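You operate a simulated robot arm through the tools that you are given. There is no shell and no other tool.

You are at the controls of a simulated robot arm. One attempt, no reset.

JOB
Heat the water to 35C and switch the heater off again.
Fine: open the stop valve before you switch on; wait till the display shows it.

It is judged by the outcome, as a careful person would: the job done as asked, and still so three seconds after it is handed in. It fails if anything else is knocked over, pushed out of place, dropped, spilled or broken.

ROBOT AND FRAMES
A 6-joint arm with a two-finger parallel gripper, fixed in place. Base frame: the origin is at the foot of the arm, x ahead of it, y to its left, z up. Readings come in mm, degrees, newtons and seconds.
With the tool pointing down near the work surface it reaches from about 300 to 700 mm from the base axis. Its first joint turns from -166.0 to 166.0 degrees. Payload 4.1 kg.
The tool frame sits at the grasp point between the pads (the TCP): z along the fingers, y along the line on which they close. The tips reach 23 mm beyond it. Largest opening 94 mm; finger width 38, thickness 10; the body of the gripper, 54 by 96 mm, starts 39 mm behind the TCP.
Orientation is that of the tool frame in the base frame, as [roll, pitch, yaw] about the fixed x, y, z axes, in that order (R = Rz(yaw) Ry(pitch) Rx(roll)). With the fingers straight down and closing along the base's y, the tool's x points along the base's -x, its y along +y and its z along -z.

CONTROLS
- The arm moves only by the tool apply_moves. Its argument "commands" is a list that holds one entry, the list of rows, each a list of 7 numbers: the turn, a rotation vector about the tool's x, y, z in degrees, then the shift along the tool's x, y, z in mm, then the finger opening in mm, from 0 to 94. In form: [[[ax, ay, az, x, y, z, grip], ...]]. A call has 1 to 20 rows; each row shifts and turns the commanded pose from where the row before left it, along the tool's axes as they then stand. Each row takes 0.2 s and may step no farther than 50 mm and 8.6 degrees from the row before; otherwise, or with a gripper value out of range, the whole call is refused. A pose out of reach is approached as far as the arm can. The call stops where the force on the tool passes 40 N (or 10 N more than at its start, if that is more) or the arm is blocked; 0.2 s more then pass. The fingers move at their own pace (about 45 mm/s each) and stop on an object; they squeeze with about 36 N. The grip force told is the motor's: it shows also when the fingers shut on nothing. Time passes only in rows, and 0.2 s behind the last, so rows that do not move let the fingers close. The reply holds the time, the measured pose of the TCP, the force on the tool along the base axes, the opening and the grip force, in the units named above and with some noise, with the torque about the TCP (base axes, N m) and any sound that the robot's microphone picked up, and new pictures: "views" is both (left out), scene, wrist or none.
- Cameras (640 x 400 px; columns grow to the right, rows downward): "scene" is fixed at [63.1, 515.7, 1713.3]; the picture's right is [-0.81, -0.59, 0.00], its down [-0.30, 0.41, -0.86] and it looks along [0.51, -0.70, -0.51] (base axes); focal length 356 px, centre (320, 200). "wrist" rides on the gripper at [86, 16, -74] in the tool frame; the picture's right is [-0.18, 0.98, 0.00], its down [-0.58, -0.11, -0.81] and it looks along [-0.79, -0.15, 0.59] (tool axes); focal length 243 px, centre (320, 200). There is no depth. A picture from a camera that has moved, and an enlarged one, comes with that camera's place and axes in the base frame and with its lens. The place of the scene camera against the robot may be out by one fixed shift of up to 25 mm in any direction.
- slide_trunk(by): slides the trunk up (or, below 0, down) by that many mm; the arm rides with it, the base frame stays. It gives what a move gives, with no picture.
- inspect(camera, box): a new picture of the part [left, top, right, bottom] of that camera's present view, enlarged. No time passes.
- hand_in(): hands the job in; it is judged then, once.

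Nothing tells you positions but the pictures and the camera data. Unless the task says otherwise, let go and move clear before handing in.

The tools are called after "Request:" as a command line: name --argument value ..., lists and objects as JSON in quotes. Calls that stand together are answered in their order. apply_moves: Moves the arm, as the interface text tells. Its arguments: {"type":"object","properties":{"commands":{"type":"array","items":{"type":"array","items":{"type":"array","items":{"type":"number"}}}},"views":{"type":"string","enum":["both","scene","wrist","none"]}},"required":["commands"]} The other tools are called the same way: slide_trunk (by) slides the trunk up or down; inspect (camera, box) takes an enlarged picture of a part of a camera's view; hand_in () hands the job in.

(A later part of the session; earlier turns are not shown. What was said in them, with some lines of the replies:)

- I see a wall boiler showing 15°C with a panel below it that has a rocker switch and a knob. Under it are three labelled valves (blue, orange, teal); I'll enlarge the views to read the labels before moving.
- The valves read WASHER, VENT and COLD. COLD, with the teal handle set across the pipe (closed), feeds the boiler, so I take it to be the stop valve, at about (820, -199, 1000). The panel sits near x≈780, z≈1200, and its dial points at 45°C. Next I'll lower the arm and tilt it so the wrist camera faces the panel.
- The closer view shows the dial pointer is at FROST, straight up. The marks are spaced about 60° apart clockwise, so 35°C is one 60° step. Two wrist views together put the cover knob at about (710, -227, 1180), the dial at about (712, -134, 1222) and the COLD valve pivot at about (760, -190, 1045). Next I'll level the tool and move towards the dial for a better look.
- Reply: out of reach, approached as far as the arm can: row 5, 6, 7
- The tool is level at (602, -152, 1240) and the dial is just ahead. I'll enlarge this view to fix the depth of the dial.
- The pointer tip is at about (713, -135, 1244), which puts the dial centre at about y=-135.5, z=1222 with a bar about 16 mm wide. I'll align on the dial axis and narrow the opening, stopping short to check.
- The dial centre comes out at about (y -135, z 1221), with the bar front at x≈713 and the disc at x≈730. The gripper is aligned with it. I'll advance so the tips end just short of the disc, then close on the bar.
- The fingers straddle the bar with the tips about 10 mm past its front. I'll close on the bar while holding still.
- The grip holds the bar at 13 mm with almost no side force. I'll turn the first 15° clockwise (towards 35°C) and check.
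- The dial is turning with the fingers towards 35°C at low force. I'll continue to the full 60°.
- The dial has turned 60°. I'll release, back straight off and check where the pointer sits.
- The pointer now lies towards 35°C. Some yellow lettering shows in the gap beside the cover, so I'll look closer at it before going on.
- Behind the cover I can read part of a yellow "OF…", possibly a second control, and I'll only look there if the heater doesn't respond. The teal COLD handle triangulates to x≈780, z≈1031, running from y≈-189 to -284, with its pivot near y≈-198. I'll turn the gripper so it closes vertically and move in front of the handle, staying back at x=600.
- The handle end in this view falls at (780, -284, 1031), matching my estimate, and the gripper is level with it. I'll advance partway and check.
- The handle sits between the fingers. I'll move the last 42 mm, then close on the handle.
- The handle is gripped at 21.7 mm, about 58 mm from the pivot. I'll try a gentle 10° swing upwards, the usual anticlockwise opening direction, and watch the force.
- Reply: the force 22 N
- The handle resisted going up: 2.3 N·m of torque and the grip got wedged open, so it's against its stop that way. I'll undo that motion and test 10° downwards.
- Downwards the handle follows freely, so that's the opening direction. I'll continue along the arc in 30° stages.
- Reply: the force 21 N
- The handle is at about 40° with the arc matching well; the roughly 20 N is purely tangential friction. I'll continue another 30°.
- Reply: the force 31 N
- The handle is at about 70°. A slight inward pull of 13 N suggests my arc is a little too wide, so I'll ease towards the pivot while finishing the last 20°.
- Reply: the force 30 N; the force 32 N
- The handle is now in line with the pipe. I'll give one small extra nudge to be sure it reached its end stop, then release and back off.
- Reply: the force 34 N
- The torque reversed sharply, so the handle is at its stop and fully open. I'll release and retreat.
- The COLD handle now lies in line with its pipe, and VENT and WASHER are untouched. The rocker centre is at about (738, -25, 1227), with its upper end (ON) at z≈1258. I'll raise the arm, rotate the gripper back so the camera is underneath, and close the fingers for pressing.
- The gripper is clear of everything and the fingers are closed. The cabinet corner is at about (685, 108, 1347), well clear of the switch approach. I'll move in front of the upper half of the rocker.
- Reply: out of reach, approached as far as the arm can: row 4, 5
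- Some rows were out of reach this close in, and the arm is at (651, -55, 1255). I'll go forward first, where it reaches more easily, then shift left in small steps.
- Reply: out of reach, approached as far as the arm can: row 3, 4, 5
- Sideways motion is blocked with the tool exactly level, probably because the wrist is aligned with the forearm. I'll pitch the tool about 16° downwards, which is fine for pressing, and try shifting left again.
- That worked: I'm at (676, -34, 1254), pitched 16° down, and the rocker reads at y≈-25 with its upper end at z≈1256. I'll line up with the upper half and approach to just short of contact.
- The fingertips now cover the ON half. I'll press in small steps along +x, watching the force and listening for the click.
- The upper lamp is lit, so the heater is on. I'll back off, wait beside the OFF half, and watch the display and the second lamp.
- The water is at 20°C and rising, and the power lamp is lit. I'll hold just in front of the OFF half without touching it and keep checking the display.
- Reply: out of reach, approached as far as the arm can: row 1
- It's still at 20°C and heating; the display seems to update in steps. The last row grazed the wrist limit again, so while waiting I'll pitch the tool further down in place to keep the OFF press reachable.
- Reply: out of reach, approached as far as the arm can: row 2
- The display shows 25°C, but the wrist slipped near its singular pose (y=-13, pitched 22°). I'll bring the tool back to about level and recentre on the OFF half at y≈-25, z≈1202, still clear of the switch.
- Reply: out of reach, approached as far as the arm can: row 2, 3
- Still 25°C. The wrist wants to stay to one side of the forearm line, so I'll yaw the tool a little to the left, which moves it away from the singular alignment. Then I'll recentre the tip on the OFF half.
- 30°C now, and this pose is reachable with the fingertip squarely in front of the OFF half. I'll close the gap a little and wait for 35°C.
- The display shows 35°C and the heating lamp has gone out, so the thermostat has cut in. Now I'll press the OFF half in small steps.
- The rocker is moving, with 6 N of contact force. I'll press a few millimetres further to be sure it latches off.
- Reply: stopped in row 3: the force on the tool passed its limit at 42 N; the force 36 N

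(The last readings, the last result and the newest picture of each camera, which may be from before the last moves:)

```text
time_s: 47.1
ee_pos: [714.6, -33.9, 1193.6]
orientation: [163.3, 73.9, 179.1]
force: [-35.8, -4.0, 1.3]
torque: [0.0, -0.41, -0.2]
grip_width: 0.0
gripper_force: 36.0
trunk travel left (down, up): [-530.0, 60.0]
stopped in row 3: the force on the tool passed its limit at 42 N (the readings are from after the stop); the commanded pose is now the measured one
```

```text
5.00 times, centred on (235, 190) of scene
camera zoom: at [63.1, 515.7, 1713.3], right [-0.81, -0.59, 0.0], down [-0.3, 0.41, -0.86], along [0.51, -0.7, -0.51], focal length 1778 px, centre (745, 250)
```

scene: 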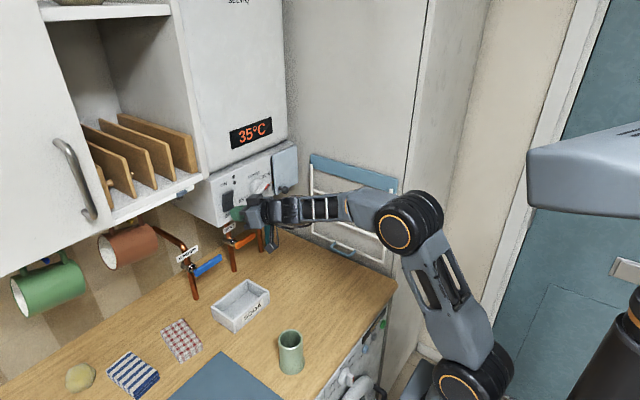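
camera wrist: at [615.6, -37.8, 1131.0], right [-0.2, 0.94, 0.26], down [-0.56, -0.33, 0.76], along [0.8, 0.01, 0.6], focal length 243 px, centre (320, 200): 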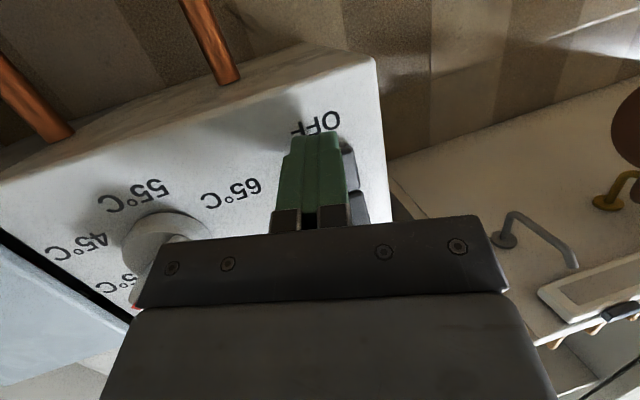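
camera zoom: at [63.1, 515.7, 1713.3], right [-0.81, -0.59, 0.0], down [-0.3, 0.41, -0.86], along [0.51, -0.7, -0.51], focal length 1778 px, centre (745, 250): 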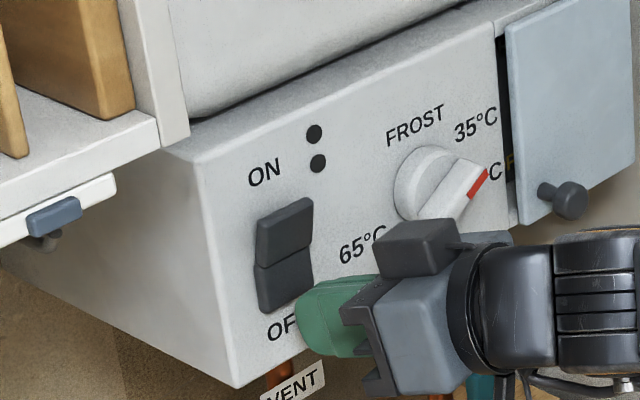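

The press reached the rocker's hard stop. I'll back straight out and confirm the switch state, display and dial.

Request:
apply_moves --commands '[[[0, 0, 0, 5.5, 5.3, -18.5, 0], [0, 0, 0, 11, 10.5, -37, 0], [0, 0, 0, 11, -10, -37, 0], [0, 0, 0, 0, -30, -10, 0], [0, 0, 0, 0, -40, 0, 0], [0, 0, 0, 0, -40, 0, 0]]]' --views "both"

Request:
inspect --camera "scene" --box '[205, 110, 305, 230]'

Request:
inspect --camera "scene" --box '[205, 160, 265, 220]'

```text
time_s: 48.5
ee_pos: [644.7, -159.1, 1180.4]
orientation: [163.2, 73.8, 179.1]
force: [-0.1, -0.5, 0.0]
torque: [-0.02, -0.02, -0.02]
grip_width: 0.0
gripper_force: 36.1
trunk travel left (down, up): [-530.0, 60.0]
camera wrist: at [545.2, -164.4, 1119.8], right [-0.2, 0.94, 0.26], down [-0.55, -0.33, 0.76], along [0.81, 0.01, 0.59], focal length 243 px, centre (320, 200)
```

scene: 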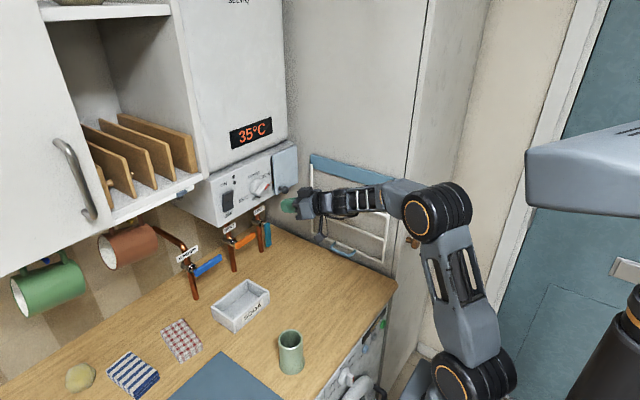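
wrist: 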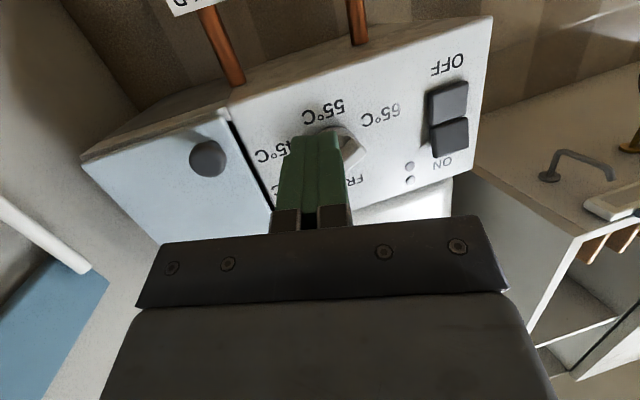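

```text
3.33 times, centred on (255, 170) of scene
camera zoom: at [63.1, 515.7, 1713.3], right [-0.81, -0.59, 0.0], down [-0.3, 0.41, -0.86], along [0.51, -0.7, -0.51], focal length 1186 px, centre (537, 300)
```

zoom: 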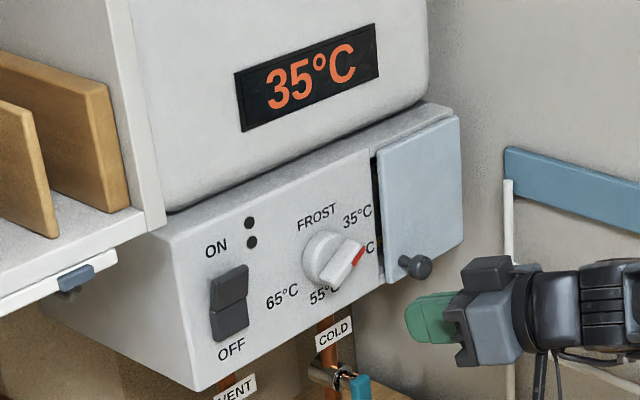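

```text
6.67 times, centred on (235, 190) of scene
camera zoom: at [63.1, 515.7, 1713.3], right [-0.81, -0.59, 0.0], down [-0.3, 0.41, -0.86], along [0.51, -0.7, -0.51], focal length 2371 px, centre (887, 267)
```

zoom: 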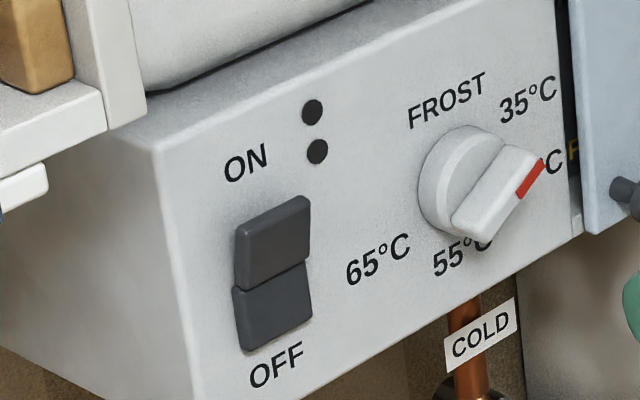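

Request:
inspect --camera "scene" --box '[210, 140, 310, 220]'

Request:
inspect --camera "wrist" --box '[380, 40, 500, 190]'

Request:
inspect --camera "scene" --box '[160, 190, 300, 300]'

```text
5.00 times, centred on (260, 180) of scene
camera zoom: at [63.1, 515.7, 1713.3], right [-0.81, -0.59, 0.0], down [-0.3, 0.41, -0.86], along [0.51, -0.7, -0.51], focal length 1778 px, centre (620, 300)
```

zoom: 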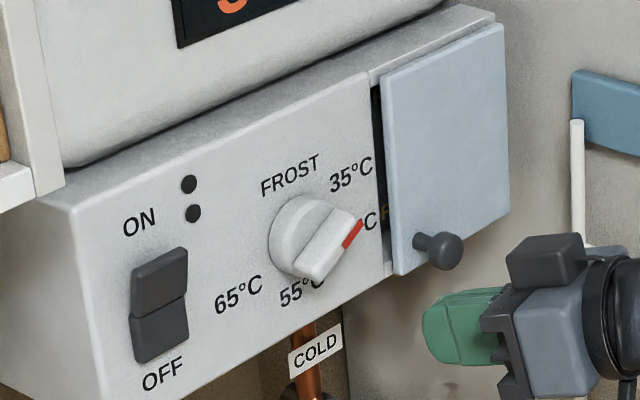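

```text
2.67 times, centred on (440, 115) of wrist
camera zoom: at [545.2, -164.4, 1119.8], right [-0.2, 0.94, 0.26], down [-0.55, -0.33, 0.76], along [0.81, 0.01, 0.59], focal length 647 px, centre (0, 427)
```

zoom: 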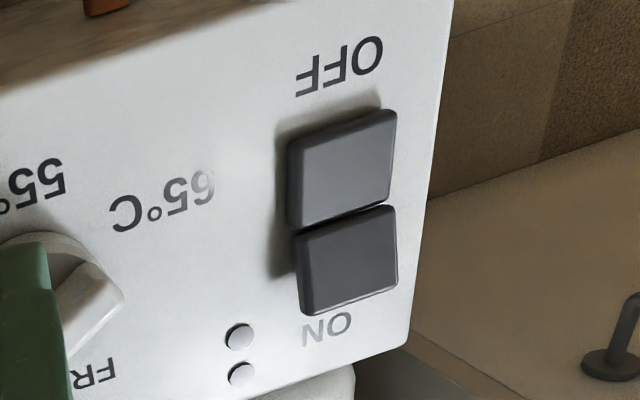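

```text
3.64 times, centred on (230, 245) of scene
camera zoom: at [63.1, 515.7, 1713.3], right [-0.81, -0.59, 0.0], down [-0.3, 0.41, -0.86], along [0.51, -0.7, -0.51], focal length 1293 px, centre (647, 36)
```

zoom: 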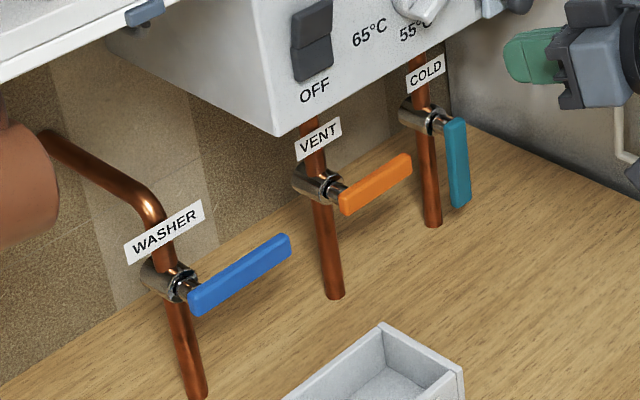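

The rocker matches its original OFF appearance, the display reads 35°C, the dial points at 35°C, and only the COLD valve was turned. I'll back off a bit more and take a last look.

Request:
apply_moves --commands '[[[0, 0, 0, 0, 0, -40, 0], [0, 0, 0, 0, 0, -30, 0], [0, 0, 0, 0, 0, 0, 0]]]' --views "scene"

Request:
inspect --camera "scene" --box '[205, 110, 305, 230]'

```text
time_s: 49.3
ee_pos: [579.6, -180.0, 1203.2]
orientation: [163.3, 73.8, 179.2]
force: [0.9, 0.2, 0.6]
torque: [0.01, -0.03, 0.02]
grip_width: 0.1
gripper_force: 36.2
trunk travel left (down, up): [-530.0, 60.0]
```

scene: 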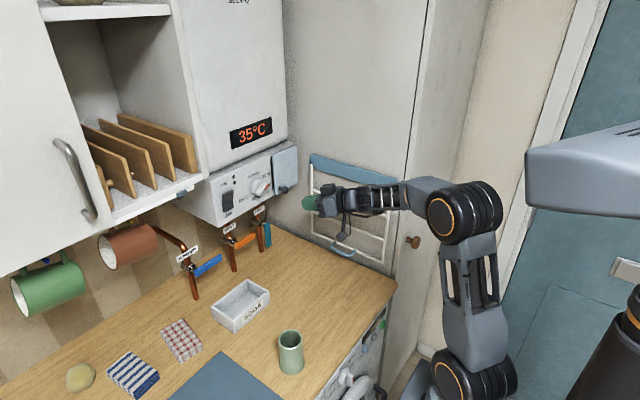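

```text
3.33 times, centred on (255, 170) of scene
camera zoom: at [63.1, 515.7, 1713.3], right [-0.81, -0.59, 0.0], down [-0.3, 0.41, -0.86], along [0.51, -0.7, -0.51], focal length 1186 px, centre (537, 300)
```

zoom: 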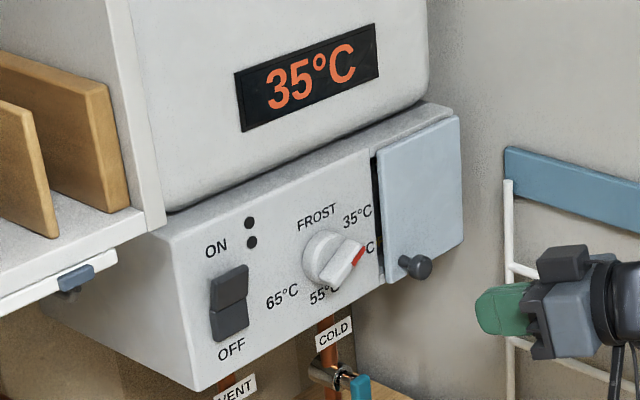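

The display holds at 35°C, the heater switch is off with both lamps dark, the COLD stop valve is open, and the arm is clear with nothing else disturbed. I'm handing the job in.

Request:
hand_in

```text
The job is handed in.
```

The water is at 35°C on the display and the heater is switched off again, with both lamps dark. I've handed the job in, but no verdict came back.

- **Dial:** it was on FROST, so I turned it to 35°C. It is still there.
- **Stop valve:** I took the COLD valve (teal handle) to be the stop valve and opened it before switching on. Its handle now lies in line with the pipe. I left it open; WASHER and VENT are untouched.
- **Heating:** the display climbed from 15°C to 35°C, and the lamp went out by itself at 35°C. I then pressed OFF until the switch stopped moving.

There is yellow lettering starting "OF…" behind the cover beside the dial. I didn't open it, because the heater worked without it.

I saw nothing knocked over or out of place, and the arm is clear of the panel.
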